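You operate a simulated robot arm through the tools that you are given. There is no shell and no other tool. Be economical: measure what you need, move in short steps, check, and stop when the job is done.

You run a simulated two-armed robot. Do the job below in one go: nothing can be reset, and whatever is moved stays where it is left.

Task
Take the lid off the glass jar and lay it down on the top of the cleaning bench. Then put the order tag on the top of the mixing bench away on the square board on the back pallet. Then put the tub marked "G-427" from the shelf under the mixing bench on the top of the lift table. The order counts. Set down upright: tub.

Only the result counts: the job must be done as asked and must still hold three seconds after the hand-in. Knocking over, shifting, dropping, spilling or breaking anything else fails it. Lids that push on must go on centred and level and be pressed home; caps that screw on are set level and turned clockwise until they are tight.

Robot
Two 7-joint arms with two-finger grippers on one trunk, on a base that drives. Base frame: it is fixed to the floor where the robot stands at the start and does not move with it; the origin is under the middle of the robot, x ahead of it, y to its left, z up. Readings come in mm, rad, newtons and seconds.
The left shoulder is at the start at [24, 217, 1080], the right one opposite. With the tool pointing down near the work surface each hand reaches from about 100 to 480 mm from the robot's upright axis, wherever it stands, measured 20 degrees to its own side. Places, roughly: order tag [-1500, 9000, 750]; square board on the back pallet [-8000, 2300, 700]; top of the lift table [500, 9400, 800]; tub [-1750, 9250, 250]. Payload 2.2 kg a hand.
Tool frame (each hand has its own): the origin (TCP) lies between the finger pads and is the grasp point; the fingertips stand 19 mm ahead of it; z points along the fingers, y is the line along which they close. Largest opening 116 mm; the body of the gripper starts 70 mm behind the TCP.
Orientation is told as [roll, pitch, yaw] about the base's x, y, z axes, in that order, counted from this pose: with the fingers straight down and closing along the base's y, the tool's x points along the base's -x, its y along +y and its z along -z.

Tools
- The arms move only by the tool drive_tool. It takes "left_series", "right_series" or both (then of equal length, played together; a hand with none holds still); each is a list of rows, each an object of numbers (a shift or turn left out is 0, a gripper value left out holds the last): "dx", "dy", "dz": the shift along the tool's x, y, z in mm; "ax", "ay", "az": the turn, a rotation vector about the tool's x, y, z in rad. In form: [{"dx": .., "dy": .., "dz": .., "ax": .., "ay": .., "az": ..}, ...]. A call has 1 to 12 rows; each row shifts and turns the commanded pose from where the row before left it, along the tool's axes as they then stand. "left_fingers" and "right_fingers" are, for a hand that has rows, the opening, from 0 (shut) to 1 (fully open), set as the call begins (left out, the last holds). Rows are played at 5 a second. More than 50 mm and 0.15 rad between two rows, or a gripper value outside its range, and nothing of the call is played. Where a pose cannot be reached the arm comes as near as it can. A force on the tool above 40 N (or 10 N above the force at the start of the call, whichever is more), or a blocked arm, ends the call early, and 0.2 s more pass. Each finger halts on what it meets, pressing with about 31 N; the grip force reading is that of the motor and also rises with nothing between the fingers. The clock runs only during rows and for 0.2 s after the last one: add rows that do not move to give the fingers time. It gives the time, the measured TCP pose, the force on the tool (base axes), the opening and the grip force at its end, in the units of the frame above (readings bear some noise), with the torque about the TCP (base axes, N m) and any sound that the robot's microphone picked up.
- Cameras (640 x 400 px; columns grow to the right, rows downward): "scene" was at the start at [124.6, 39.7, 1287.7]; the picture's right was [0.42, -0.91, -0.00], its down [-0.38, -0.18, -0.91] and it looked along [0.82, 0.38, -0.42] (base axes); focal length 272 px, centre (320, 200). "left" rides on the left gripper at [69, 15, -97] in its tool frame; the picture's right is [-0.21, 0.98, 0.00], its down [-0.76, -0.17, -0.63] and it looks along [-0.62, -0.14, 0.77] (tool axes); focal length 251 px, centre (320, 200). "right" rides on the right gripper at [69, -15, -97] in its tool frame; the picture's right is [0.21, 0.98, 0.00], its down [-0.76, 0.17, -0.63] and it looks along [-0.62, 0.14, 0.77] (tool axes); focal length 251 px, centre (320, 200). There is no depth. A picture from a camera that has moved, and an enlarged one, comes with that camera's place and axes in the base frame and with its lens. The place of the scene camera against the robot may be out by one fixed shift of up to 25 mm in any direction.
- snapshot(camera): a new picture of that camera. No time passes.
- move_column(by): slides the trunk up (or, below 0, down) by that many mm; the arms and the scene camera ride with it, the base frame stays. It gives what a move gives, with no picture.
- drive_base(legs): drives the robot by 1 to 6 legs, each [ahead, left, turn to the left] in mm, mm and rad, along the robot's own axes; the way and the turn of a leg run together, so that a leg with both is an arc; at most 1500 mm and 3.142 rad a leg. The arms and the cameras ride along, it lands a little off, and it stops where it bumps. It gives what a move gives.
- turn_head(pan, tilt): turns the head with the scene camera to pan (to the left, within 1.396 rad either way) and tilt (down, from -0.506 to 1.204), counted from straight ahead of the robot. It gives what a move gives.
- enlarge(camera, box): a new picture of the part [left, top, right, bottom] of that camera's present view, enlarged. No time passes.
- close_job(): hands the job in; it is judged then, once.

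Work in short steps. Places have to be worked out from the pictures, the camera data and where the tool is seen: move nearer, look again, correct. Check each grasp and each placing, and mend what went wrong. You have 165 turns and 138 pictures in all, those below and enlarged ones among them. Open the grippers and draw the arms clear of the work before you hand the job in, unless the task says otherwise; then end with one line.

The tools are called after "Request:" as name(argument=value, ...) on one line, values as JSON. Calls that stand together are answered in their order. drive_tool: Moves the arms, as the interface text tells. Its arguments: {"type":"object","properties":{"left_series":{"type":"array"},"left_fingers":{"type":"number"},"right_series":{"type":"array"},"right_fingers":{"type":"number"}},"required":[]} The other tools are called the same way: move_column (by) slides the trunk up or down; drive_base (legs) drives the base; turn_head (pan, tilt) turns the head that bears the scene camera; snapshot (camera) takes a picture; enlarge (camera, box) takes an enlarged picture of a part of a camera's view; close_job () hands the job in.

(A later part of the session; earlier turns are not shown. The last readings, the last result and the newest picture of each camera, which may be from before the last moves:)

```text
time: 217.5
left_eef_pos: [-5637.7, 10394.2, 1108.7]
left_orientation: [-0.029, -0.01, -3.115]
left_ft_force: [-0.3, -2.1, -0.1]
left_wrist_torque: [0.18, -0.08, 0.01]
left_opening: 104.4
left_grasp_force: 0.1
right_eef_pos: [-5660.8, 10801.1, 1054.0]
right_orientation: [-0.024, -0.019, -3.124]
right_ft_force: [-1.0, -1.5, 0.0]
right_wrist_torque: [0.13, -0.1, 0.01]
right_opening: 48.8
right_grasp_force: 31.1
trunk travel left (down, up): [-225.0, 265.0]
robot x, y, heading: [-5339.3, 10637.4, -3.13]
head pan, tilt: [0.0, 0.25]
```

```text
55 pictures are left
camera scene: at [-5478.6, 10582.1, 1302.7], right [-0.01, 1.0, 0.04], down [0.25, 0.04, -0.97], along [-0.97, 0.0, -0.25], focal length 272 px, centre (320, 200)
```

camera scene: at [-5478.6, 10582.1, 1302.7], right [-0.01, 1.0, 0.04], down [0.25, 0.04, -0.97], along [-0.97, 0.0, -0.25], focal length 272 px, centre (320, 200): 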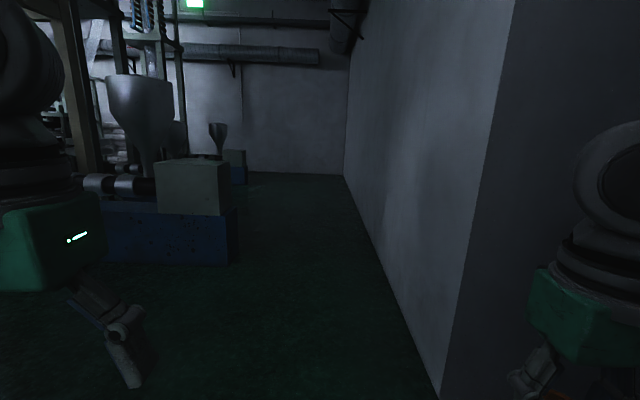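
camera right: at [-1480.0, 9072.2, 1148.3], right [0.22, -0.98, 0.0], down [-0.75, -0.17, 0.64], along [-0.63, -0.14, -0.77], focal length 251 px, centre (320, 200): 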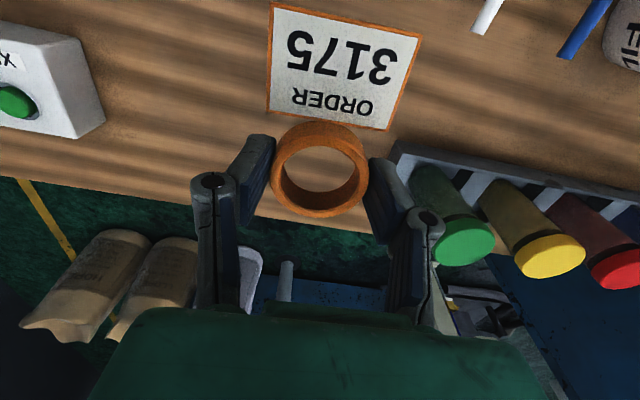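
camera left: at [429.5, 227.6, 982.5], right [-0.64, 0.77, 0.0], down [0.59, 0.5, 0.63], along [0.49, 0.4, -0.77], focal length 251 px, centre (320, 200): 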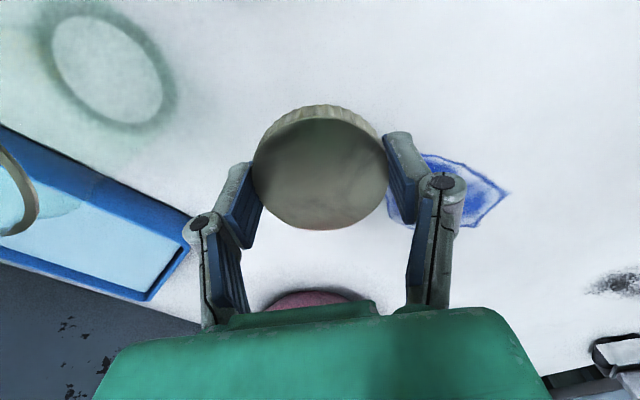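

Still clear. I drive 3 m more and look left for the way towards the pallet.

Request:
drive_base(legs=[[1500, 0, -0.01], [1500, 0, 0]])

Request:
turn_head(pan=0.9, tilt=0.15)

Request:
snapshot(camera="scene")

```text
time: 232.0
left_eef_pos: [-8648.8, 10374.1, 1111.5]
left_orientation: [-0.018, -0.009, -3.108]
left_ft_force: [0.2, -1.5, -0.1]
left_wrist_torque: [0.11, 0.01, 0.04]
left_opening: 104.4
left_grasp_force: 0.0
right_eef_pos: [-8676.0, 10780.8, 1056.9]
right_orientation: [-0.013, -0.028, -3.112]
right_ft_force: [-0.6, -1.3, 0.5]
right_wrist_torque: [0.09, 0.02, 0.01]
right_opening: 48.5
right_grasp_force: 31.2
trunk travel left (down, up): [-225.0, 265.0]
robot x, y, heading: [-8361.3, 10606.8, -3.127]
head pan, tilt: [0.0, 0.25]
```

```text
time: 233.2
left_eef_pos: [-8648.9, 10403.4, 1118.3]
left_orientation: [0.002, -0.014, -3.11]
left_ft_force: [0.8, 0.3, -0.2]
left_wrist_torque: [-0.03, -0.02, 0.01]
left_opening: 104.4
left_grasp_force: 0.1
right_eef_pos: [-8676.0, 10805.5, 1048.3]
right_orientation: [0.01, -0.017, -3.117]
right_ft_force: [0.5, -0.1, 0.3]
right_wrist_torque: [-0.05, -0.01, -0.02]
right_opening: 48.9
right_grasp_force: 30.8
trunk travel left (down, up): [-225.0, 265.0]
robot x, y, heading: [-8356.5, 10607.5, -3.127]
head pan, tilt: [0.901, 0.15]
```

```text
54 pictures are left
camera scene: at [-8457.9, 10521.3, 1312.9], right [-0.79, 0.61, 0.0], down [0.09, 0.13, -0.99], along [-0.6, -0.78, -0.16], focal length 272 px, centre (320, 200)
```

scene: 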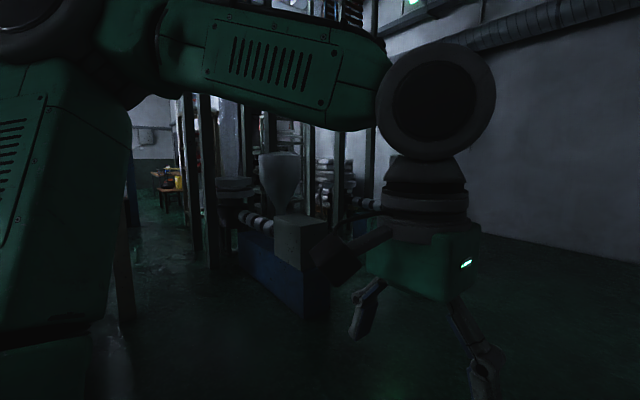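

There seems to be a cross-aisle towards -y. I turn left to face it.

Request:
drive_base(legs=[[0, 0, 1.556]])

Request:
turn_head(pan=0.0, tilt=0.2)

Request:
snapshot(camera="scene")

```text
time: 237.4
left_eef_pos: [-8130.4, 10315.1, 1114.6]
left_orientation: [-0.019, -0.014, -1.548]
left_ft_force: [0.1, 0.7, 0.2]
left_wrist_torque: [-0.05, 0.03, 0.04]
left_opening: 104.5
left_grasp_force: 0.0
right_eef_pos: [-8535.2, 10292.7, 1049.5]
right_orientation: [-0.012, -0.015, -1.554]
right_ft_force: [0.6, -1.0, -1.2]
right_wrist_torque: [0.01, 0.03, 0.02]
right_opening: 48.5
right_grasp_force: 31.2
trunk travel left (down, up): [-225.0, 265.0]
robot x, y, heading: [-8352.9, 10606.6, -1.562]
head pan, tilt: [0.901, 0.15]
```

```text
time: 238.6
left_eef_pos: [-8205.7, 10314.3, 1122.3]
left_orientation: [0.045, -0.004, -1.546]
left_ft_force: [-0.1, -0.5, -1.7]
left_wrist_torque: [0.07, -0.04, -0.03]
left_opening: 104.5
left_grasp_force: 0.0
right_eef_pos: [-8604.1, 10289.9, 1039.2]
right_orientation: [0.051, -0.015, -1.55]
right_ft_force: [0.3, -1.3, 1.5]
right_wrist_torque: [0.08, 0.02, 0.0]
right_opening: 48.6
right_grasp_force: 31.0
trunk travel left (down, up): [-225.0, 265.0]
robot x, y, heading: [-8365.6, 10608.7, -1.563]
head pan, tilt: [0.0, 0.201]
```

```text
53 pictures are left
camera scene: at [-8417.4, 10467.9, 1306.4], right [-1.0, -0.01, -0.04], down [0.04, 0.21, -0.98], along [0.02, -0.98, -0.21], focal length 272 px, centre (320, 200)
```

scene: 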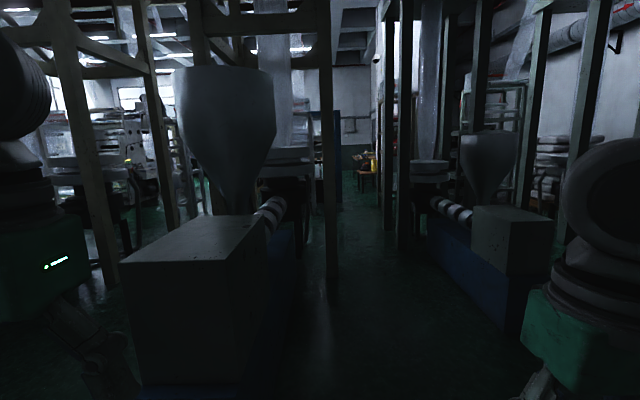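

Between the machines there is a gap with columns. I zoom in to judge its width.

Request:
enlarge(camera="scene", box=[250, 110, 490, 300])

```text
2.11 times, centred on (370, 205) of scene
camera zoom: at [-8417.4, 10467.9, 1306.4], right [-1.0, -0.01, -0.04], down [0.04, 0.21, -0.98], along [0.02, -0.98, -0.21], focal length 572 px, centre (215, 190)
```

zoom: 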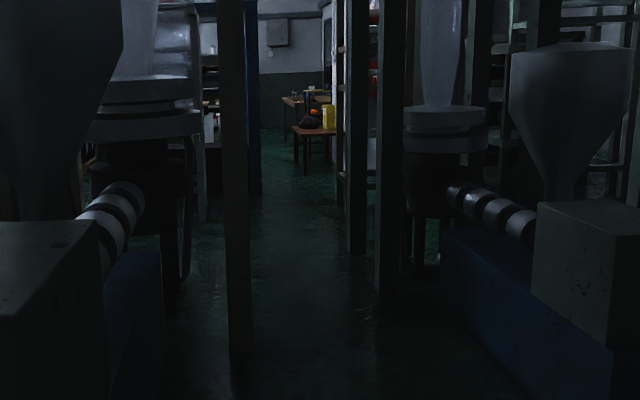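

The gap is only about 740 mm between columns, too tight. I'll go back and use the open front aisle: first return along the back aisle.

Request:
drive_base(legs=[[0, 0, 1.568], [1500, 0, 0], [1500, 0, 0], [1500, 0, 0], [1500, 0, 0], [1400, 0, 0]])

Request:
snapshot(camera="scene")

```text
time: 277.5
left_eef_pos: [-661.8, 10838.8, 1124.7]
left_orientation: [0.024, -0.017, 0.005]
left_ft_force: [1.0, -0.3, -0.3]
left_wrist_torque: [0.03, 0.0, -0.02]
left_opening: 104.4
left_grasp_force: 0.0
right_eef_pos: [-647.2, 10436.0, 1042.7]
right_orientation: [0.029, -0.012, 0.0]
right_ft_force: [-0.3, -0.7, 0.4]
right_wrist_torque: [-0.01, -0.01, 0.07]
right_opening: 46.7
right_grasp_force: 30.8
trunk travel left (down, up): [-225.0, 265.0]
robot x, y, heading: [-958.4, 10664.8, -0.012]
head pan, tilt: [0.0, 0.201]
```

```text
51 pictures are left
camera scene: at [-825.2, 10648.6, 1309.0], right [-0.01, -1.0, -0.01], down [-0.2, 0.01, -0.98], along [0.98, -0.01, -0.2], focal length 272 px, centre (320, 200)
```

scene: 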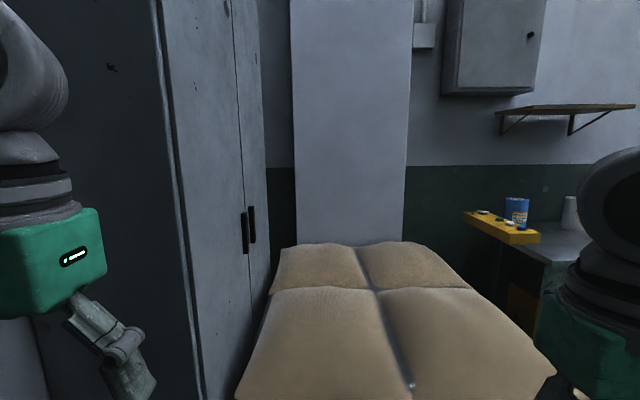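

The right opening changed slightly, so I check the tag in the hand.

Request:
snapshot(camera="right")

```text
50 pictures are left
camera right: at [-717.7, 10417.3, 1136.5], right [-0.21, 0.98, 0.03], down [0.75, 0.15, 0.65], along [0.63, 0.16, -0.76], focal length 251 px, centre (320, 200)
```

right: 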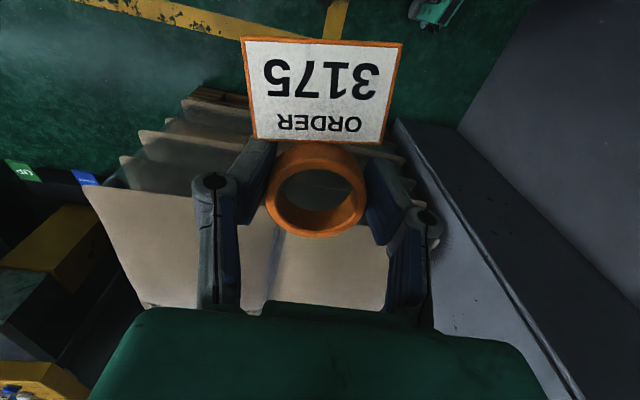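

The ring has crept towards the pad edge. I'll go gently back to the mixing bench spot where the tag lay, set it down and re-grip it properly.

Request:
drive_base(legs=[[160, -400, 0], [0, -900, 0], [0, -300, 0]])

Request:
snapshot(camera="right")

```text
time: 286.1
left_eef_pos: [-519.9, 9296.0, 1112.5]
left_orientation: [-0.028, -0.008, 0.002]
left_ft_force: [0.1, 2.3, 0.9]
left_wrist_torque: [-0.15, 0.02, 0.0]
left_opening: 104.3
left_grasp_force: 0.0
right_eef_pos: [-507.3, 8889.4, 1052.8]
right_orientation: [-0.019, -0.016, -0.001]
right_ft_force: [0.6, 0.4, -0.1]
right_wrist_torque: [-0.03, 0.01, -0.01]
right_opening: 47.0
right_grasp_force: 30.7
trunk travel left (down, up): [-225.0, 265.0]
robot x, y, heading: [-815.7, 9073.4, -0.016]
head pan, tilt: [0.0, 0.201]
```

```text
49 pictures are left
camera right: at [-577.0, 8876.7, 1147.4], right [-0.21, 0.98, -0.02], down [0.75, 0.18, 0.64], along [0.63, 0.12, -0.77], focal length 251 px, centre (320, 200)
```

right: 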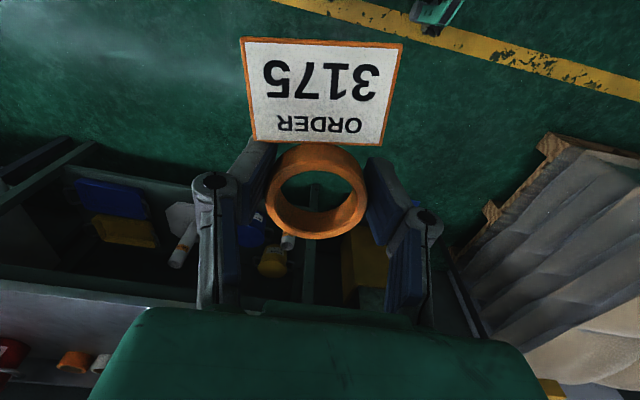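

The tag has only slid a little deeper towards the palm, so the grip is secure and I need not re-grip. I head down the main aisle towards the front.

Request:
drive_base(legs=[[300, 0, -1.555], [1500, 0, 0], [1500, 0, 0], [1500, 0, 0], [1500, 0, 0]])

Request:
snapshot(camera="scene")

```text
time: 318.5
left_eef_pos: [-370.5, 2577.6, 1121.5]
left_orientation: [-0.001, -0.015, -1.546]
left_ft_force: [0.2, 0.5, -0.2]
left_wrist_torque: [-0.13, 0.06, 0.0]
left_opening: 104.3
left_grasp_force: 0.0
right_eef_pos: [-771.6, 2555.5, 1041.1]
right_orientation: [0.008, 0.003, -1.546]
right_ft_force: [0.2, 0.9, -0.4]
right_wrist_torque: [-0.02, 0.03, 0.0]
right_opening: 43.9
right_grasp_force: 30.8
trunk travel left (down, up): [-225.0, 265.0]
robot x, y, heading: [-570.1, 2863.3, -1.562]
head pan, tilt: [0.0, 0.201]
cut short: leg 1
```

```text
48 pictures are left
camera scene: at [-547.8, 2730.3, 1308.7], right [-1.0, -0.01, 0.02], down [-0.02, 0.2, -0.98], along [0.01, -0.98, -0.2], focal length 272 px, centre (320, 200)
```

scene: 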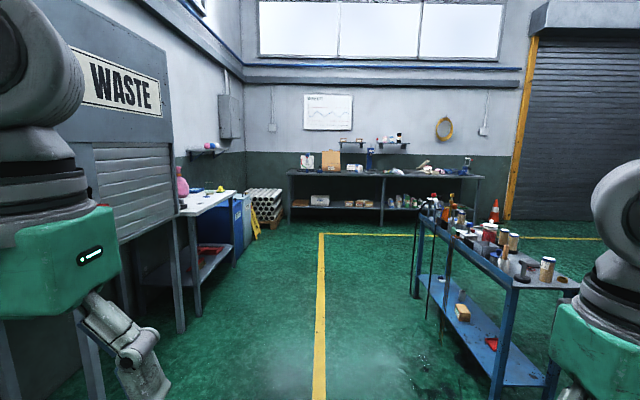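

The opening has fallen to 43.9, so the tag does creep. I check it at once.

Request:
snapshot(camera="right")

```text
47 pictures are left
camera right: at [-789.9, 2623.2, 1137.8], right [0.97, 0.24, 0.01], down [0.18, -0.75, 0.63], along [0.16, -0.61, -0.77], focal length 251 px, centre (320, 200)
```

right: 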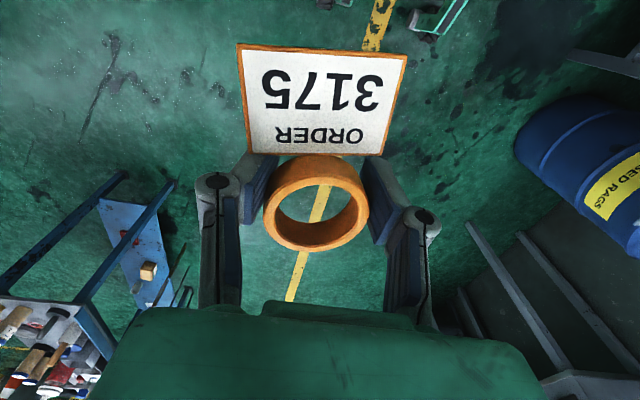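

The ring is squeezing out of the pads. I'll set the tag on a free front patch of the cleaning bench close by and re-grip it centred.

Request:
drive_base(legs=[[1450, 0, 0], [1000, 230, 0], [0, 0, 1.56], [260, 0, 0]])

Request:
turn_head(pan=-0.2, tilt=0.85)

Request:
snapshot(camera="scene")

```text
time: 335.9
left_eef_pos: [209.4, 579.7, 1127.2]
left_orientation: [0.023, -0.02, 0.011]
left_ft_force: [-0.2, 0.6, -0.4]
left_wrist_torque: [0.03, -0.02, -0.01]
left_opening: 104.4
left_grasp_force: 0.0
right_eef_pos: [224.8, 182.4, 1030.1]
right_orientation: [0.035, 0.026, 0.014]
right_ft_force: [-0.4, -0.3, -0.5]
right_wrist_torque: [-0.03, -0.02, 0.01]
right_opening: 42.8
right_grasp_force: 30.4
trunk travel left (down, up): [-225.0, 265.0]
robot x, y, heading: [-75.6, 414.9, -0.008]
head pan, tilt: [0.0, 0.201]
```

```text
time: 336.9
left_eef_pos: [210.4, 512.6, 1134.0]
left_orientation: [0.073, -0.022, 0.005]
left_ft_force: [0.4, -1.3, 0.2]
left_wrist_torque: [0.15, 0.0, -0.02]
left_opening: 104.6
left_grasp_force: 0.0
right_eef_pos: [225.4, 121.8, 1016.2]
right_orientation: [0.089, 0.034, 0.012]
right_ft_force: [0.1, -1.4, 0.8]
right_wrist_torque: [0.15, 0.0, 0.01]
right_opening: 42.8
right_grasp_force: 31.2
trunk travel left (down, up): [-225.0, 265.0]
robot x, y, heading: [-76.0, 400.9, -0.004]
head pan, tilt: [-0.201, 0.85]
```

```text
46 pictures are left
camera scene: at [38.9, 346.4, 1250.2], right [-0.21, -0.98, -0.03], down [-0.74, 0.18, -0.65], along [0.65, -0.11, -0.76], focal length 272 px, centre (320, 200)
```

scene: 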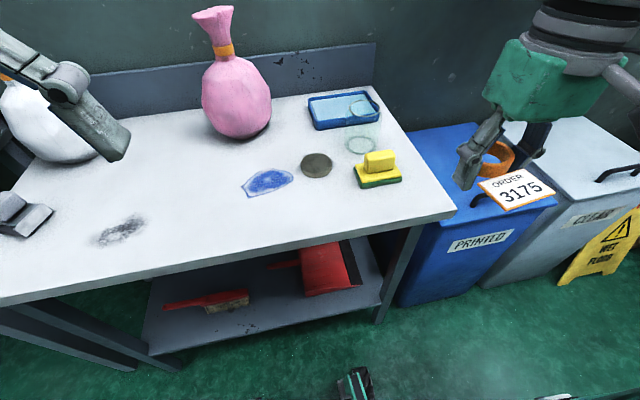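

The body is still swaying after the turn. I wait for it to settle before moving the hand.

Request:
drive_tool(right_series=[{}, {}, {}, {}, {}, {}, {}, {}, {}, {}, {}, {}])

Request:
drive_tool(right_series=[{}, {}, {}, {}, {}, {}, {}, {}, {}, {}, {}, {}])

```text
time: 339.7
left_eef_pos: [208.4, 548.4, 1129.3]
left_orientation: [0.041, -0.02, 0.005]
left_ft_force: [-0.3, -0.6, -1.3]
left_wrist_torque: [-0.09, -0.02, -0.02]
left_opening: 104.4
left_grasp_force: 0.0
right_eef_pos: [223.5, 153.6, 1025.0]
right_orientation: [0.055, 0.03, 0.014]
right_ft_force: [-0.5, 1.0, 0.7]
right_wrist_torque: [-0.02, -0.06, -0.02]
right_opening: 42.7
right_grasp_force: 30.2
trunk travel left (down, up): [-225.0, 265.0]
robot x, y, heading: [-76.2, 403.1, -0.002]
head pan, tilt: [-0.201, 0.85]
stopped in row 12 (right hand): the arm was blocked; the commanded pose is now the measured one
```

```text
time: 342.3
left_eef_pos: [208.3, 572.4, 1126.3]
left_orientation: [0.02, -0.018, 0.007]
left_ft_force: [0.9, 0.5, 0.1]
left_wrist_torque: [-0.07, -0.02, 0.02]
left_opening: 104.6
left_grasp_force: 0.0
right_eef_pos: [222.0, 175.2, 1029.7]
right_orientation: [0.038, 0.03, 0.015]
right_ft_force: [0.3, 0.5, -0.6]
right_wrist_torque: [-0.03, 0.06, 0.03]
right_opening: 42.2
right_grasp_force: 31.0
trunk travel left (down, up): [-225.0, 265.0]
robot x, y, heading: [-74.6, 407.0, -0.007]
head pan, tilt: [-0.201, 0.85]
```

I move the right hand gently over the free patch at about [410, 340] and lower it part way.

Request:
drive_tool(right_series=[{"dx": -19, "dy": 16.5}, {"dx": -19, "dy": 16.5}, {"dx": -19, "dy": 16.5}, {"dx": -19, "dy": 16.5}, {"dx": -19, "dy": 16.5}, {"dx": -19, "dy": 16.5}, {"dx": -19, "dy": 16.5}, {"dx": -19, "dy": 16.5}, {"dx": -19, "dy": 16.5}, {"dx": -17, "dy": 16.5}, {}, {}])

Request:
drive_tool(right_series=[{"dz": 25}, {"dz": 25}, {"dz": 25}, {"dz": 25}, {"dz": 25}, {}, {}, {}])

Request:
snapshot(camera="scene")

Request:
snapshot(camera="right")

```text
time: 345.1
left_eef_pos: [205.1, 603.2, 1124.8]
left_orientation: [-0.001, -0.022, 0.01]
left_ft_force: [0.1, 1.6, 0.3]
left_wrist_torque: [-0.15, -0.01, 0.0]
left_opening: 104.3
left_grasp_force: 0.0
right_eef_pos: [407.8, 375.0, 1029.2]
right_orientation: [0.016, 0.029, 0.02]
right_ft_force: [-1.4, 1.2, -0.7]
right_wrist_torque: [-0.11, -0.01, 0.0]
right_opening: 42.0
right_grasp_force: 30.6
trunk travel left (down, up): [-225.0, 265.0]
robot x, y, heading: [-75.4, 416.0, -0.003]
head pan, tilt: [-0.201, 0.85]
stopped in row 12 (right hand): the arm was blocked; the commanded pose is now the measured one
```

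```text
time: 346.9
left_eef_pos: [205.3, 571.9, 1130.4]
left_orientation: [0.024, -0.029, 0.007]
left_ft_force: [-0.2, -0.7, 0.5]
left_wrist_torque: [-0.02, -0.01, -0.02]
left_opening: 104.3
left_grasp_force: 0.0
right_eef_pos: [404.9, 349.3, 903.9]
right_orientation: [0.042, 0.029, 0.016]
right_ft_force: [-0.8, -0.8, -1.0]
right_wrist_torque: [0.03, -0.03, 0.03]
right_opening: 42.0
right_grasp_force: 30.9
trunk travel left (down, up): [-225.0, 265.0]
robot x, y, heading: [-74.3, 411.6, 0.0]
head pan, tilt: [-0.201, 0.85]
```

```text
45 pictures are left
camera scene: at [40.9, 413.4, 1251.4], right [-0.2, -0.98, 0.02], down [-0.74, 0.14, -0.66], along [0.64, -0.14, -0.75], focal length 272 px, centre (320, 200)
```

scene: 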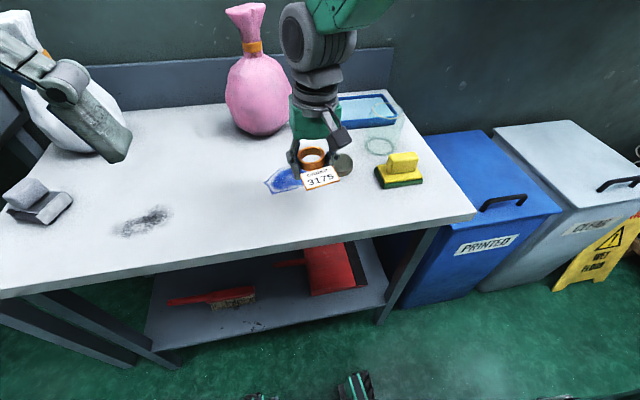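

```text
44 pictures are left
camera right: at [338.7, 327.8, 1001.5], right [-0.23, 0.97, 0.05], down [0.77, 0.15, 0.62], along [0.59, 0.18, -0.79], focal length 251 px, centre (320, 200)
```

right: 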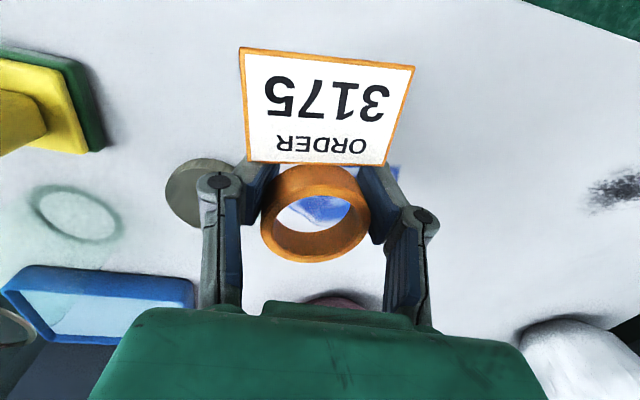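

I lower the tag until the finger tips are just above the bench.

Request:
drive_tool(right_series=[{"dz": 20}, {"dz": 20}, {"dz": 12}, {}, {}, {}, {}])

Request:
drive_tool(right_series=[{"dz": 4}, {}])

Request:
enlarge(camera="scene", box=[250, 110, 390, 220])

```text
time: 348.5
left_eef_pos: [207.1, 594.5, 1126.7]
left_orientation: [0.004, -0.025, 0.01]
left_ft_force: [0.0, 0.9, 0.6]
left_wrist_torque: [-0.07, -0.03, -0.02]
left_opening: 104.3
left_grasp_force: 0.0
right_eef_pos: [403.6, 369.5, 852.0]
right_orientation: [0.026, 0.028, 0.018]
right_ft_force: [0.2, 0.6, -1.0]
right_wrist_torque: [-0.07, -0.03, 0.0]
right_opening: 42.1
right_grasp_force: 31.4
trunk travel left (down, up): [-225.0, 265.0]
robot x, y, heading: [-75.0, 414.6, -0.003]
head pan, tilt: [-0.201, 0.85]
```

```text
time: 349.3
left_eef_pos: [203.1, 616.3, 1120.2]
left_orientation: [-0.007, -0.006, 0.012]
left_ft_force: [-0.5, 0.4, 0.5]
left_wrist_torque: [-0.04, -0.02, 0.01]
left_opening: 104.3
left_grasp_force: 0.0
right_eef_pos: [399.7, 390.1, 849.7]
right_orientation: [0.011, 0.026, 0.025]
right_ft_force: [-0.7, 0.7, 0.1]
right_wrist_torque: [-0.08, -0.03, 0.03]
right_opening: 42.1
right_grasp_force: 31.1
trunk travel left (down, up): [-225.0, 265.0]
robot x, y, heading: [-75.7, 422.0, -0.007]
head pan, tilt: [-0.201, 0.85]
stopped in row 2 (right hand): the arm was blocked; the commanded pose is now the measured one
```

```text
3.64 times, centred on (320, 165) of scene
camera zoom: at [40.6, 439.1, 1251.2], right [-0.2, -0.98, 0.03], down [-0.74, 0.13, -0.66], along [0.64, -0.15, -0.75], focal length 988 px, centre (320, 327)
```

zoom: 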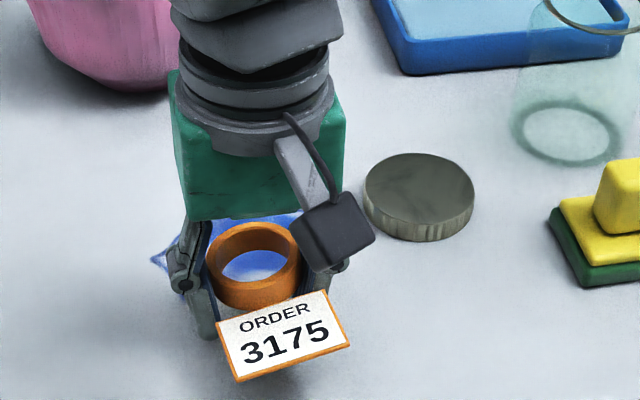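

The body keeps rocking slowly sideways. I wait and watch whether it dies out before releasing.

Request:
drive_tool(left_series=[{}, {}, {}, {}, {}, {}, {}])

Request:
drive_tool(left_series=[{}, {}, {}, {}, {}, {}, {}])

Request:
drive_tool(left_series=[{}, {}, {}, {}, {}, {}, {}])

Request:
drive_tool(left_series=[{}, {}, {}, {}, {}, {}, {}])

```text
time: 351.1
left_eef_pos: [200.0, 590.8, 1126.1]
left_orientation: [0.018, -0.005, 0.013]
left_ft_force: [0.4, -0.3, 0.6]
left_wrist_torque: [0.02, 0.01, 0.02]
left_opening: 104.3
left_grasp_force: 0.0
right_eef_pos: [398.4, 372.0, 849.3]
right_orientation: [0.032, 0.02, 0.026]
right_ft_force: [0.2, -1.4, -1.3]
right_wrist_torque: [0.04, 0.0, 0.0]
right_opening: 42.1
right_grasp_force: 31.0
trunk travel left (down, up): [-225.0, 265.0]
robot x, y, heading: [-74.9, 425.2, -0.005]
head pan, tilt: [-0.201, 0.85]
stopped in row 7 (left hand): the arm was blocked; the commanded pose is now the measured one
```

```text
time: 352.7
left_eef_pos: [201.1, 604.4, 1123.7]
left_orientation: [0.006, -0.006, 0.013]
left_ft_force: [-0.3, -0.2, -0.1]
left_wrist_torque: [-0.03, -0.01, 0.0]
left_opening: 104.4
left_grasp_force: 0.1
right_eef_pos: [398.2, 381.9, 850.1]
right_orientation: [0.023, 0.022, 0.03]
right_ft_force: [0.8, 0.1, 0.1]
right_wrist_torque: [0.0, -0.01, -0.01]
right_opening: 42.1
right_grasp_force: 31.2
trunk travel left (down, up): [-225.0, 265.0]
robot x, y, heading: [-76.5, 423.8, -0.003]
head pan, tilt: [-0.201, 0.85]
```

```text
time: 354.3
left_eef_pos: [201.4, 612.5, 1120.9]
left_orientation: [0.001, -0.002, 0.012]
left_ft_force: [-0.4, 0.2, 0.1]
left_wrist_torque: [-0.04, -0.01, -0.02]
left_opening: 104.2
left_grasp_force: 0.0
right_eef_pos: [398.2, 389.2, 851.2]
right_orientation: [0.017, 0.022, 0.03]
right_ft_force: [-0.2, 0.4, -0.1]
right_wrist_torque: [-0.06, 0.0, 0.02]
right_opening: 41.7
right_grasp_force: 31.1
trunk travel left (down, up): [-225.0, 265.0]
robot x, y, heading: [-72.2, 430.5, -0.005]
head pan, tilt: [-0.201, 0.85]
```

```text
time: 355.9
left_eef_pos: [203.0, 613.9, 1119.3]
left_orientation: [0.002, 0.002, 0.015]
left_ft_force: [0.8, 0.1, -0.4]
left_wrist_torque: [-0.1, 0.02, 0.01]
left_opening: 104.4
left_grasp_force: 0.0
right_eef_pos: [397.7, 389.7, 851.1]
right_orientation: [0.018, 0.022, 0.028]
right_ft_force: [-0.3, 1.3, -0.4]
right_wrist_torque: [-0.12, 0.02, 0.03]
right_opening: 41.9
right_grasp_force: 30.9
trunk travel left (down, up): [-225.0, 265.0]
robot x, y, heading: [-75.8, 427.2, -0.001]
head pan, tilt: [-0.201, 0.85]
```

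Settled now. I lower 7 mm more and release the tag.

Request:
drive_tool(right_series=[{"dz": 4}, {"dz": 3}, {}, {}])

Request:
drive_tool(right_series=[{}, {}, {}, {"dz": -4}, {}], right_fingers=0.8)

Request:
snapshot(camera="right")

Request:
enlarge(camera="scene", box=[250, 110, 390, 220])

```text
time: 356.9
left_eef_pos: [200.7, 601.3, 1123.5]
left_orientation: [0.008, -0.002, 0.012]
left_ft_force: [0.0, 0.1, 0.4]
left_wrist_torque: [-0.02, -0.03, 0.0]
left_opening: 104.2
left_grasp_force: 0.1
right_eef_pos: [396.6, 382.3, 842.2]
right_orientation: [0.026, 0.022, 0.028]
right_ft_force: [0.3, 0.8, 0.0]
right_wrist_torque: [0.0, 0.0, -0.02]
right_opening: 41.7
right_grasp_force: 31.0
trunk travel left (down, up): [-225.0, 265.0]
robot x, y, heading: [-76.8, 424.2, -0.001]
head pan, tilt: [-0.201, 0.85]
```

```text
time: 358.1
left_eef_pos: [202.2, 590.2, 1123.2]
left_orientation: [0.019, 0.001, 0.011]
left_ft_force: [0.8, -0.2, 0.3]
left_wrist_torque: [0.05, 0.0, 0.01]
left_opening: 104.4
left_grasp_force: 0.1
right_eef_pos: [398.4, 371.0, 847.7]
right_orientation: [0.034, 0.021, 0.025]
right_ft_force: [0.0, -0.8, 0.2]
right_wrist_torque: [0.02, 0.0, 0.01]
right_opening: 92.6
right_grasp_force: 0.1
trunk travel left (down, up): [-225.0, 265.0]
robot x, y, heading: [-75.8, 424.0, 0.001]
head pan, tilt: [-0.201, 0.85]
```

```text
42 pictures are left
camera right: at [331.8, 349.8, 943.3], right [-0.24, 0.97, 0.04], down [0.77, 0.16, 0.62], along [0.6, 0.18, -0.78], focal length 251 px, centre (320, 200)
```

right: 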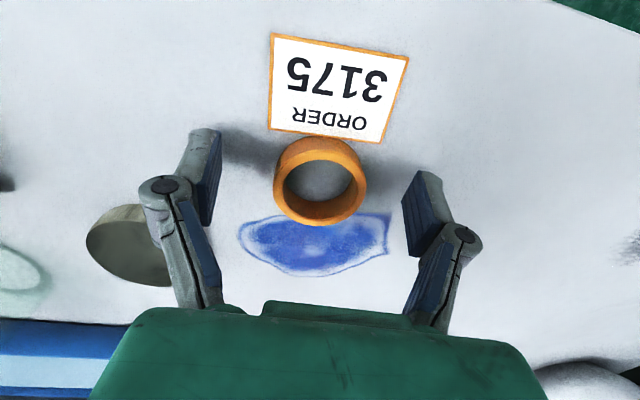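

```text
3.64 times, centred on (320, 165) of scene
camera zoom: at [40.7, 401.0, 1251.2], right [-0.2, -0.98, 0.0], down [-0.74, 0.16, -0.66], along [0.64, -0.13, -0.75], focal length 988 px, centre (320, 327)
```

zoom: 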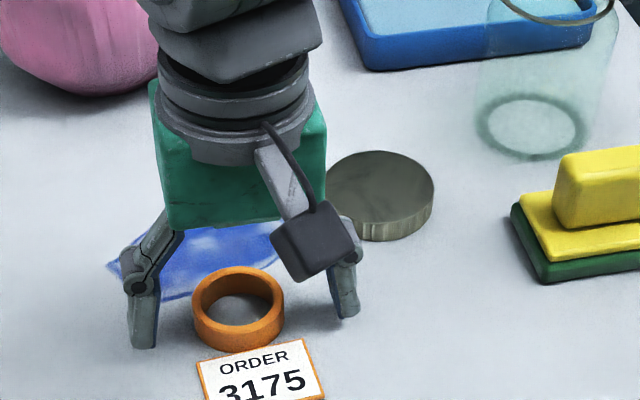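

The tag lies flat and the ring is centred under the hand. I lower 5 mm and grip again.

Request:
drive_tool(right_series=[{"dz": 4}, {}])

Request:
drive_tool(right_series=[{}, {}, {}, {}], right_fingers=0.2)

Request:
snapshot(camera="right")

```text
time: 358.7
left_eef_pos: [201.3, 595.0, 1122.6]
left_orientation: [0.015, -0.002, 0.011]
left_ft_force: [-0.2, -0.1, -0.1]
left_wrist_torque: [0.03, 0.0, 0.03]
left_opening: 104.2
left_grasp_force: 0.1
right_eef_pos: [398.3, 373.7, 842.4]
right_orientation: [0.03, 0.023, 0.028]
right_ft_force: [0.1, 1.3, -0.2]
right_wrist_torque: [0.02, 0.01, 0.01]
right_opening: 92.8
right_grasp_force: 0.1
trunk travel left (down, up): [-225.0, 265.0]
robot x, y, heading: [-74.8, 422.9, -0.006]
head pan, tilt: [-0.201, 0.85]
```

```text
time: 359.7
left_eef_pos: [201.0, 592.0, 1122.8]
left_orientation: [0.016, 0.001, 0.012]
left_ft_force: [0.3, 0.3, 0.2]
left_wrist_torque: [0.05, 0.02, 0.01]
left_opening: 104.5
left_grasp_force: 0.0
right_eef_pos: [398.9, 372.1, 843.2]
right_orientation: [0.03, 0.022, 0.026]
right_ft_force: [-0.2, 0.8, -0.2]
right_wrist_torque: [-0.02, -0.02, 0.04]
right_opening: 48.7
right_grasp_force: 31.2
trunk travel left (down, up): [-225.0, 265.0]
robot x, y, heading: [-75.8, 425.3, -0.003]
head pan, tilt: [-0.201, 0.85]
```

```text
40 pictures are left
camera right: at [331.6, 352.2, 939.5], right [-0.24, 0.97, 0.04], down [0.77, 0.17, 0.62], along [0.6, 0.18, -0.78], focal length 251 px, centre (320, 200)
```

right: 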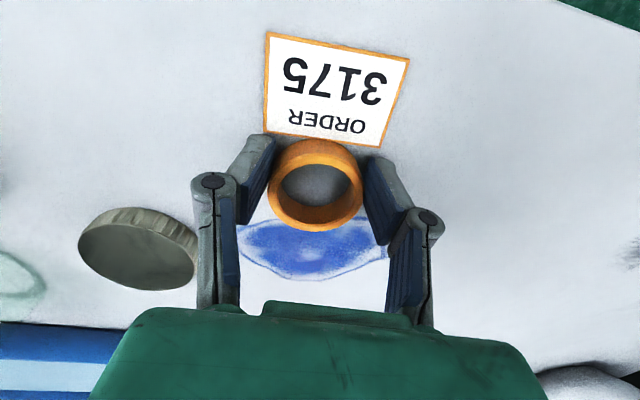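

The grip is now centred at 48.7 mm. I lift, retract, back away and turn west to look for the front route.

Request:
drive_tool(right_series=[{"dz": -15}, {"dz": -30}, {"dz": -40}, {"dz": -40}, {"dz": -40}, {"dz": -35}, {"dx": 25, "dy": -30}, {"dx": 25, "dy": -35}, {"dx": 25, "dy": -35}, {"dx": 25, "dy": -35}, {}])

Request:
drive_base(legs=[[-400, 0, 0], [0, 0, 1.57], [0, 0, 1.57]])

Request:
turn_head(pan=0.0, tilt=0.2)

Request:
snapshot(camera="scene")

```text
time: 362.1
left_eef_pos: [203.1, 598.1, 1122.2]
left_orientation: [0.011, 0.0, 0.012]
left_ft_force: [0.0, -0.2, 0.3]
left_wrist_torque: [0.01, -0.02, 0.01]
left_opening: 104.2
left_grasp_force: 0.1
right_eef_pos: [307.1, 234.1, 1042.3]
right_orientation: [0.028, 0.023, 0.028]
right_ft_force: [-0.3, -0.1, 0.0]
right_wrist_torque: [0.0, 0.02, 0.04]
right_opening: 48.7
right_grasp_force: 31.4
trunk travel left (down, up): [-225.0, 265.0]
robot x, y, heading: [-78.4, 425.1, -0.003]
head pan, tilt: [-0.201, 0.85]
```

```text
time: 372.2
left_eef_pos: [-751.3, 256.7, 1122.9]
left_orientation: [0.013, 0.0, 3.142]
left_ft_force: [0.3, -0.8, -0.3]
left_wrist_torque: [-0.04, -0.02, 0.04]
left_opening: 104.3
left_grasp_force: 0.2
right_eef_pos: [-852.4, 622.0, 1041.8]
right_orientation: [0.03, 0.024, -3.128]
right_ft_force: [1.1, -0.1, -0.2]
right_wrist_torque: [0.0, 0.02, -0.01]
right_opening: 48.1
right_grasp_force: 30.8
trunk travel left (down, up): [-225.0, 265.0]
robot x, y, heading: [-470.9, 425.3, 3.124]
head pan, tilt: [-0.201, 0.85]
```

```text
time: 373.2
left_eef_pos: [-748.4, 257.1, 1121.3]
left_orientation: [0.012, 0.0, 3.14]
left_ft_force: [0.1, -0.2, 0.6]
left_wrist_torque: [0.0, 0.05, 0.03]
left_opening: 104.1
left_grasp_force: 0.1
right_eef_pos: [-849.6, 621.3, 1042.4]
right_orientation: [0.03, 0.021, -3.128]
right_ft_force: [0.5, 0.4, -0.7]
right_wrist_torque: [0.03, 0.0, 0.03]
right_opening: 48.1
right_grasp_force: 30.6
trunk travel left (down, up): [-225.0, 265.0]
robot x, y, heading: [-472.3, 426.1, 3.126]
head pan, tilt: [0.0, 0.201]
```

```text
39 pictures are left
camera scene: at [-608.5, 426.8, 1309.0], right [0.02, 1.0, 0.0], down [0.2, 0.0, -0.98], along [-0.98, 0.02, -0.2], focal length 272 px, centre (320, 200)
```

scene: 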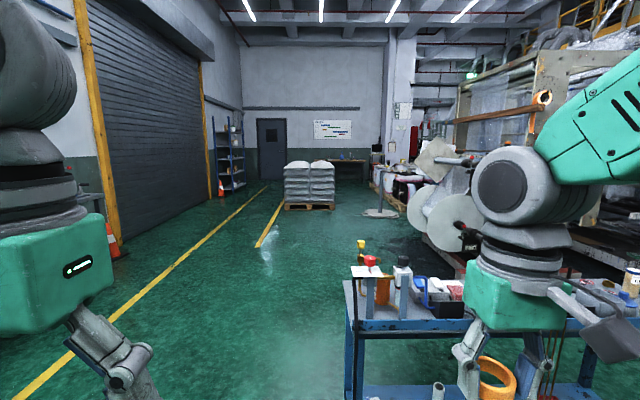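

The west side is open. I zoom in on the area of the back pallet.

Request:
enlarge(camera="scene", box=[270, 120, 470, 250])

```text
3.08 times, centred on (370, 185) of scene
camera zoom: at [-608.5, 426.8, 1309.0], right [0.02, 1.0, 0.0], down [0.2, 0.0, -0.98], along [-0.98, 0.02, -0.2], focal length 836 px, centre (166, 246)
```

zoom: 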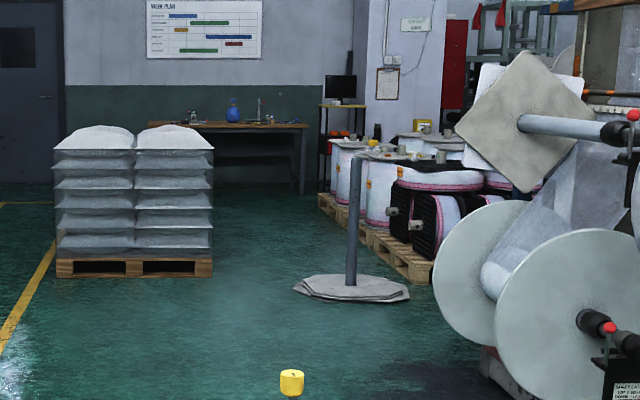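

The pallet row runs along y about 2150, and the free path goes left of the sack stack. I shift to y about -900 and drive west.

Request:
drive_base(legs=[[0, 1300, 0.016], [1500, 0, 0], [1500, 0, 0], [1500, 0, 0]])

Request:
snapshot(camera="scene")

```text
time: 400.8
left_eef_pos: [-5258.5, -931.0, 1121.3]
left_orientation: [0.014, 0.003, 3.119]
left_ft_force: [0.0, 0.6, -0.8]
left_wrist_torque: [0.03, 0.03, -0.01]
left_opening: 104.2
left_grasp_force: 0.1
right_eef_pos: [-5350.4, -565.8, 1042.5]
right_orientation: [0.03, 0.022, 3.133]
right_ft_force: [0.7, 0.5, -0.7]
right_wrist_torque: [0.0, -0.04, -0.02]
right_opening: 47.7
right_grasp_force: 31.0
trunk travel left (down, up): [-225.0, 265.0]
robot x, y, heading: [-4977.0, -770.9, 3.104]
head pan, tilt: [0.0, 0.201]
```

```text
37 pictures are left
camera scene: at [-5113.9, -765.6, 1309.1], right [0.04, 1.0, 0.0], down [0.2, -0.01, -0.98], along [-0.98, 0.04, -0.2], focal length 272 px, centre (320, 200)
```

scene: 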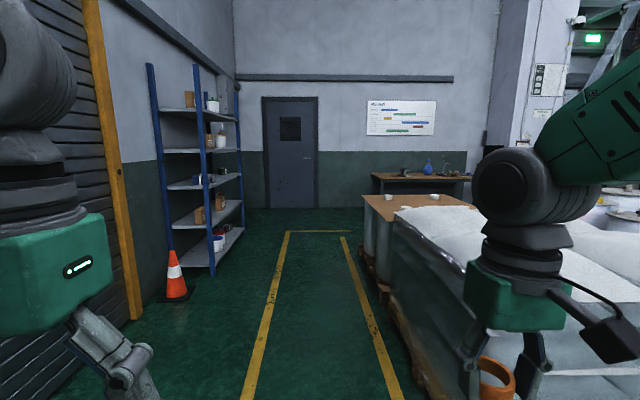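

There is a second pallet behind the sacks up to x about -8000, so I pass it at x about -9000, then turn to face +y.

Request:
drive_base(legs=[[1500, 60, 0.037], [1500, 0, 0], [950, 0, 0], [0, 0, -1.571], [1400, 0, 0]])

Request:
snapshot(camera="scene")

```text
refused: leg 1 is longer than a leg can be; nothing moved
```

```text
36 pictures are left
camera scene: at [-5113.9, -765.6, 1309.1], right [0.04, 1.0, 0.0], down [0.2, -0.01, -0.98], along [-0.98, 0.04, -0.2], focal length 272 px, centre (320, 200)
```

scene: 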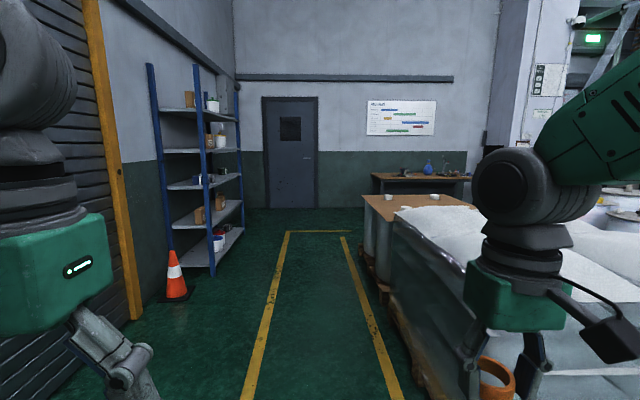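

The leg was over the length limit; I shorten it.

Request:
drive_base(legs=[[1400, 60, 0.037], [1500, 0, 0], [1050, 0, 0], [0, 0, -1.571], [1400, 0, 0]])

Request:
snapshot(camera="scene")

```text
time: 430.2
left_eef_pos: [-9066.9, 873.0, 1120.8]
left_orientation: [0.011, 0.004, 1.579]
left_ft_force: [-1.7, 0.1, -0.6]
left_wrist_torque: [-0.01, 0.01, 0.0]
left_opening: 104.5
left_grasp_force: 0.0
right_eef_pos: [-8702.9, 976.3, 1041.8]
right_orientation: [0.03, 0.019, 1.596]
right_ft_force: [1.2, -0.4, 0.1]
right_wrist_torque: [-0.02, 0.02, -0.02]
right_opening: 47.0
right_grasp_force: 31.1
trunk travel left (down, up): [-225.0, 265.0]
robot x, y, heading: [-8894.0, 596.0, 1.561]
head pan, tilt: [0.0, 0.201]
```

```text
35 pictures are left
camera scene: at [-8898.0, 730.6, 1309.1], right [1.0, -0.01, 0.0], down [0.0, -0.2, -0.98], along [0.01, 0.98, -0.2], focal length 272 px, centre (320, 200)
```

scene: 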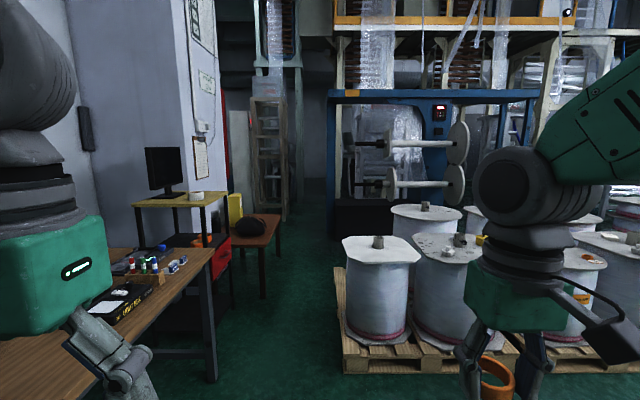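

I see rolls with square covers on a pallet ahead right. I drive nearer and shift right, then look down.

Request:
drive_base(legs=[[900, 0, 0.01], [0, -700, 0]])

Request:
turn_head(pan=-0.15, tilt=0.6)

Request:
snapshot(camera="scene")

```text
time: 438.4
left_eef_pos: [-8382.3, 1763.8, 1120.0]
left_orientation: [0.003, 0.005, 1.6]
left_ft_force: [0.6, -0.1, -0.3]
left_wrist_torque: [-0.02, -0.03, 0.0]
left_opening: 104.3
left_grasp_force: 0.1
right_eef_pos: [-8020.4, 1874.5, 1044.0]
right_orientation: [0.02, 0.016, 1.616]
right_ft_force: [-0.4, -0.2, -0.5]
right_wrist_torque: [-0.02, -0.04, -0.01]
right_opening: 47.1
right_grasp_force: 30.8
trunk travel left (down, up): [-225.0, 265.0]
robot x, y, heading: [-8195.4, 1490.8, 1.586]
head pan, tilt: [0.0, 0.201]
```

```text
time: 439.2
left_eef_pos: [-8378.0, 1761.9, 1120.4]
left_orientation: [0.01, 0.008, 1.6]
left_ft_force: [-0.5, -0.3, -0.3]
left_wrist_torque: [0.0, 0.0, 0.0]
left_opening: 104.4
left_grasp_force: 0.0
right_eef_pos: [-8015.6, 1872.1, 1043.8]
right_orientation: [0.024, 0.017, 1.616]
right_ft_force: [0.4, -0.2, -1.0]
right_wrist_torque: [0.02, 0.02, -0.03]
right_opening: 47.0
right_grasp_force: 31.2
trunk travel left (down, up): [-225.0, 265.0]
robot x, y, heading: [-8195.7, 1496.6, 1.58]
head pan, tilt: [-0.15, 0.6]
```

```text
34 pictures are left
camera scene: at [-8199.0, 1620.7, 1272.5], right [0.99, -0.14, 0.01], down [-0.07, -0.56, -0.82], along [0.12, 0.82, -0.57], focal length 272 px, centre (320, 200)
```

scene: 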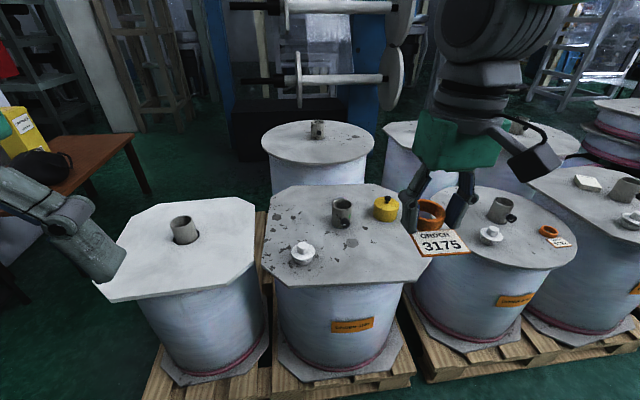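

The grey square board in the middle (near [-8038, 2270]) matches the given place; its front right part is free. I drive forward 190 mm and bring the tag over that part.

Request:
drive_base(legs=[[190, 0, 0]])

Request:
drive_tool(right_series=[{"dx": -19, "dy": -5.3}, {"dx": -19, "dy": -5.3}, {"dx": -19, "dy": -5.3}, {"dx": -19, "dy": -5.3}, {"dx": -19, "dy": -5.3}, {"dx": -19, "dy": -5.3}, {"dx": -17, "dy": -5.3}, {"dz": 30}, {"dz": 30}, {"dz": 30}, {"dz": 30}, {}])

Request:
snapshot(camera="right")

Request:
snapshot(camera="scene")

```text
time: 440.8
left_eef_pos: [-8383.3, 1949.8, 1120.1]
left_orientation: [0.008, 0.007, 1.6]
left_ft_force: [-0.8, 0.5, -0.5]
left_wrist_torque: [-0.02, 0.02, -0.02]
left_opening: 104.4
left_grasp_force: 0.0
right_eef_pos: [-8020.5, 2061.8, 1044.8]
right_orientation: [0.025, 0.018, 1.616]
right_ft_force: [0.3, 0.0, -0.1]
right_wrist_torque: [-0.03, -0.04, -0.02]
right_opening: 46.8
right_grasp_force: 31.1
trunk travel left (down, up): [-225.0, 265.0]
robot x, y, heading: [-8203.2, 1677.3, 1.587]
head pan, tilt: [-0.15, 0.6]
```

```text
time: 443.4
left_eef_pos: [-8376.7, 1948.3, 1120.1]
left_orientation: [0.013, 0.013, 1.602]
left_ft_force: [0.1, -0.6, -0.2]
left_wrist_torque: [-0.02, -0.01, -0.04]
left_opening: 104.2
left_grasp_force: 0.0
right_eef_pos: [-7988.7, 2190.4, 922.7]
right_orientation: [0.029, 0.013, 1.617]
right_ft_force: [0.2, -1.0, 0.5]
right_wrist_torque: [-0.01, 0.0, 0.02]
right_opening: 47.2
right_grasp_force: 31.4
trunk travel left (down, up): [-225.0, 265.0]
robot x, y, heading: [-8203.5, 1682.0, 1.578]
head pan, tilt: [-0.15, 0.6]
```

```text
33 pictures are left
camera right: at [-7967.5, 2122.6, 1017.1], right [-0.97, -0.26, 0.03], down [-0.18, 0.76, 0.63], along [-0.19, 0.6, -0.78], focal length 251 px, centre (320, 200)
```

right: 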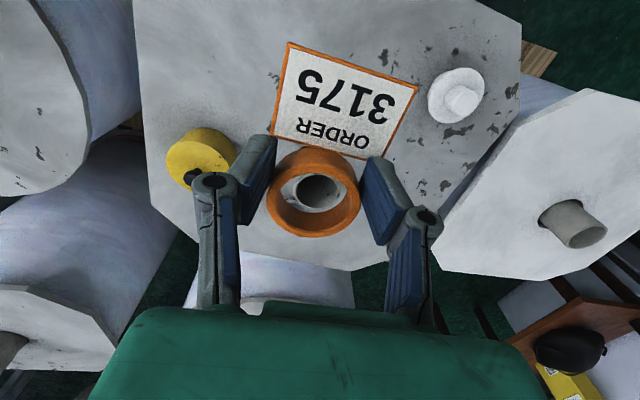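

```text
32 pictures are left
camera scene: at [-8193.8, 1809.0, 1272.3], right [0.99, -0.13, 0.0], down [-0.08, -0.56, -0.82], along [0.11, 0.82, -0.57], focal length 272 px, centre (320, 200)
```

scene: 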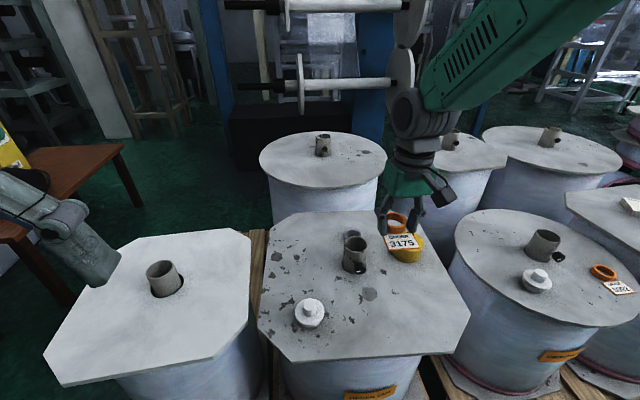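

Positions agree between both cameras: the spot is clear of core, cap and fitting. I shift 12 mm in and descend to just above the board.

Request:
drive_tool(right_series=[{"dx": -12, "dz": 20}, {"dz": 30}, {"dz": 30}, {"dz": 30}, {"dz": 30}, {"dz": 20}, {}, {}])

Request:
snapshot(camera="right")

Request:
enlarge(camera="scene", box=[250, 180, 490, 370])

```text
time: 445.2
left_eef_pos: [-8377.3, 1949.7, 1119.6]
left_orientation: [0.011, 0.011, 1.599]
left_ft_force: [-0.2, 1.2, 0.5]
left_wrist_torque: [0.03, -0.03, 0.01]
left_opening: 104.4
left_grasp_force: 0.1
right_eef_pos: [-7994.2, 2199.3, 760.3]
right_orientation: [0.03, 0.016, 1.618]
right_ft_force: [1.1, 0.8, -1.1]
right_wrist_torque: [-0.01, 0.0, -0.01]
right_opening: 47.1
right_grasp_force: 30.8
trunk travel left (down, up): [-225.0, 265.0]
robot x, y, heading: [-8200.4, 1679.3, 1.583]
head pan, tilt: [-0.15, 0.6]
```

```text
31 pictures are left
camera right: at [-7973.1, 2132.4, 856.5], right [-0.97, -0.26, 0.03], down [-0.18, 0.76, 0.63], along [-0.19, 0.6, -0.78], focal length 251 px, centre (320, 200)
```

right: 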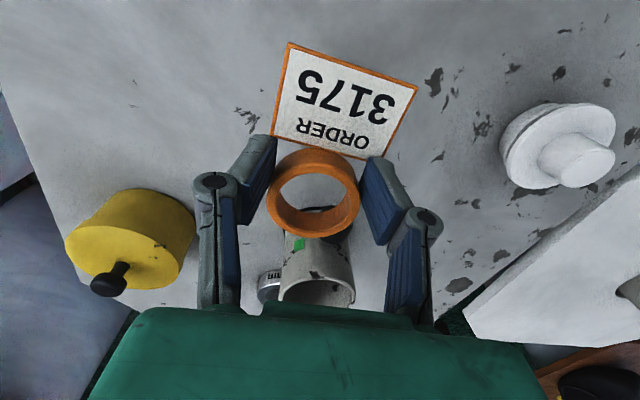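

```text
2.11 times, centred on (370, 275) of scene
camera zoom: at [-8193.9, 1810.1, 1272.2], right [0.99, -0.13, 0.0], down [-0.08, -0.56, -0.82], along [0.11, 0.82, -0.57], focal length 572 px, centre (215, 42)
```

zoom: 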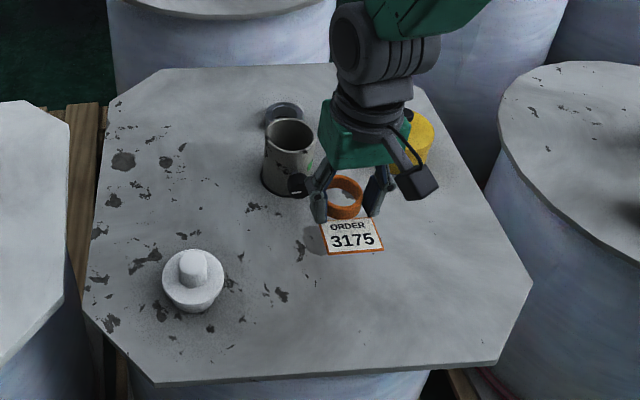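

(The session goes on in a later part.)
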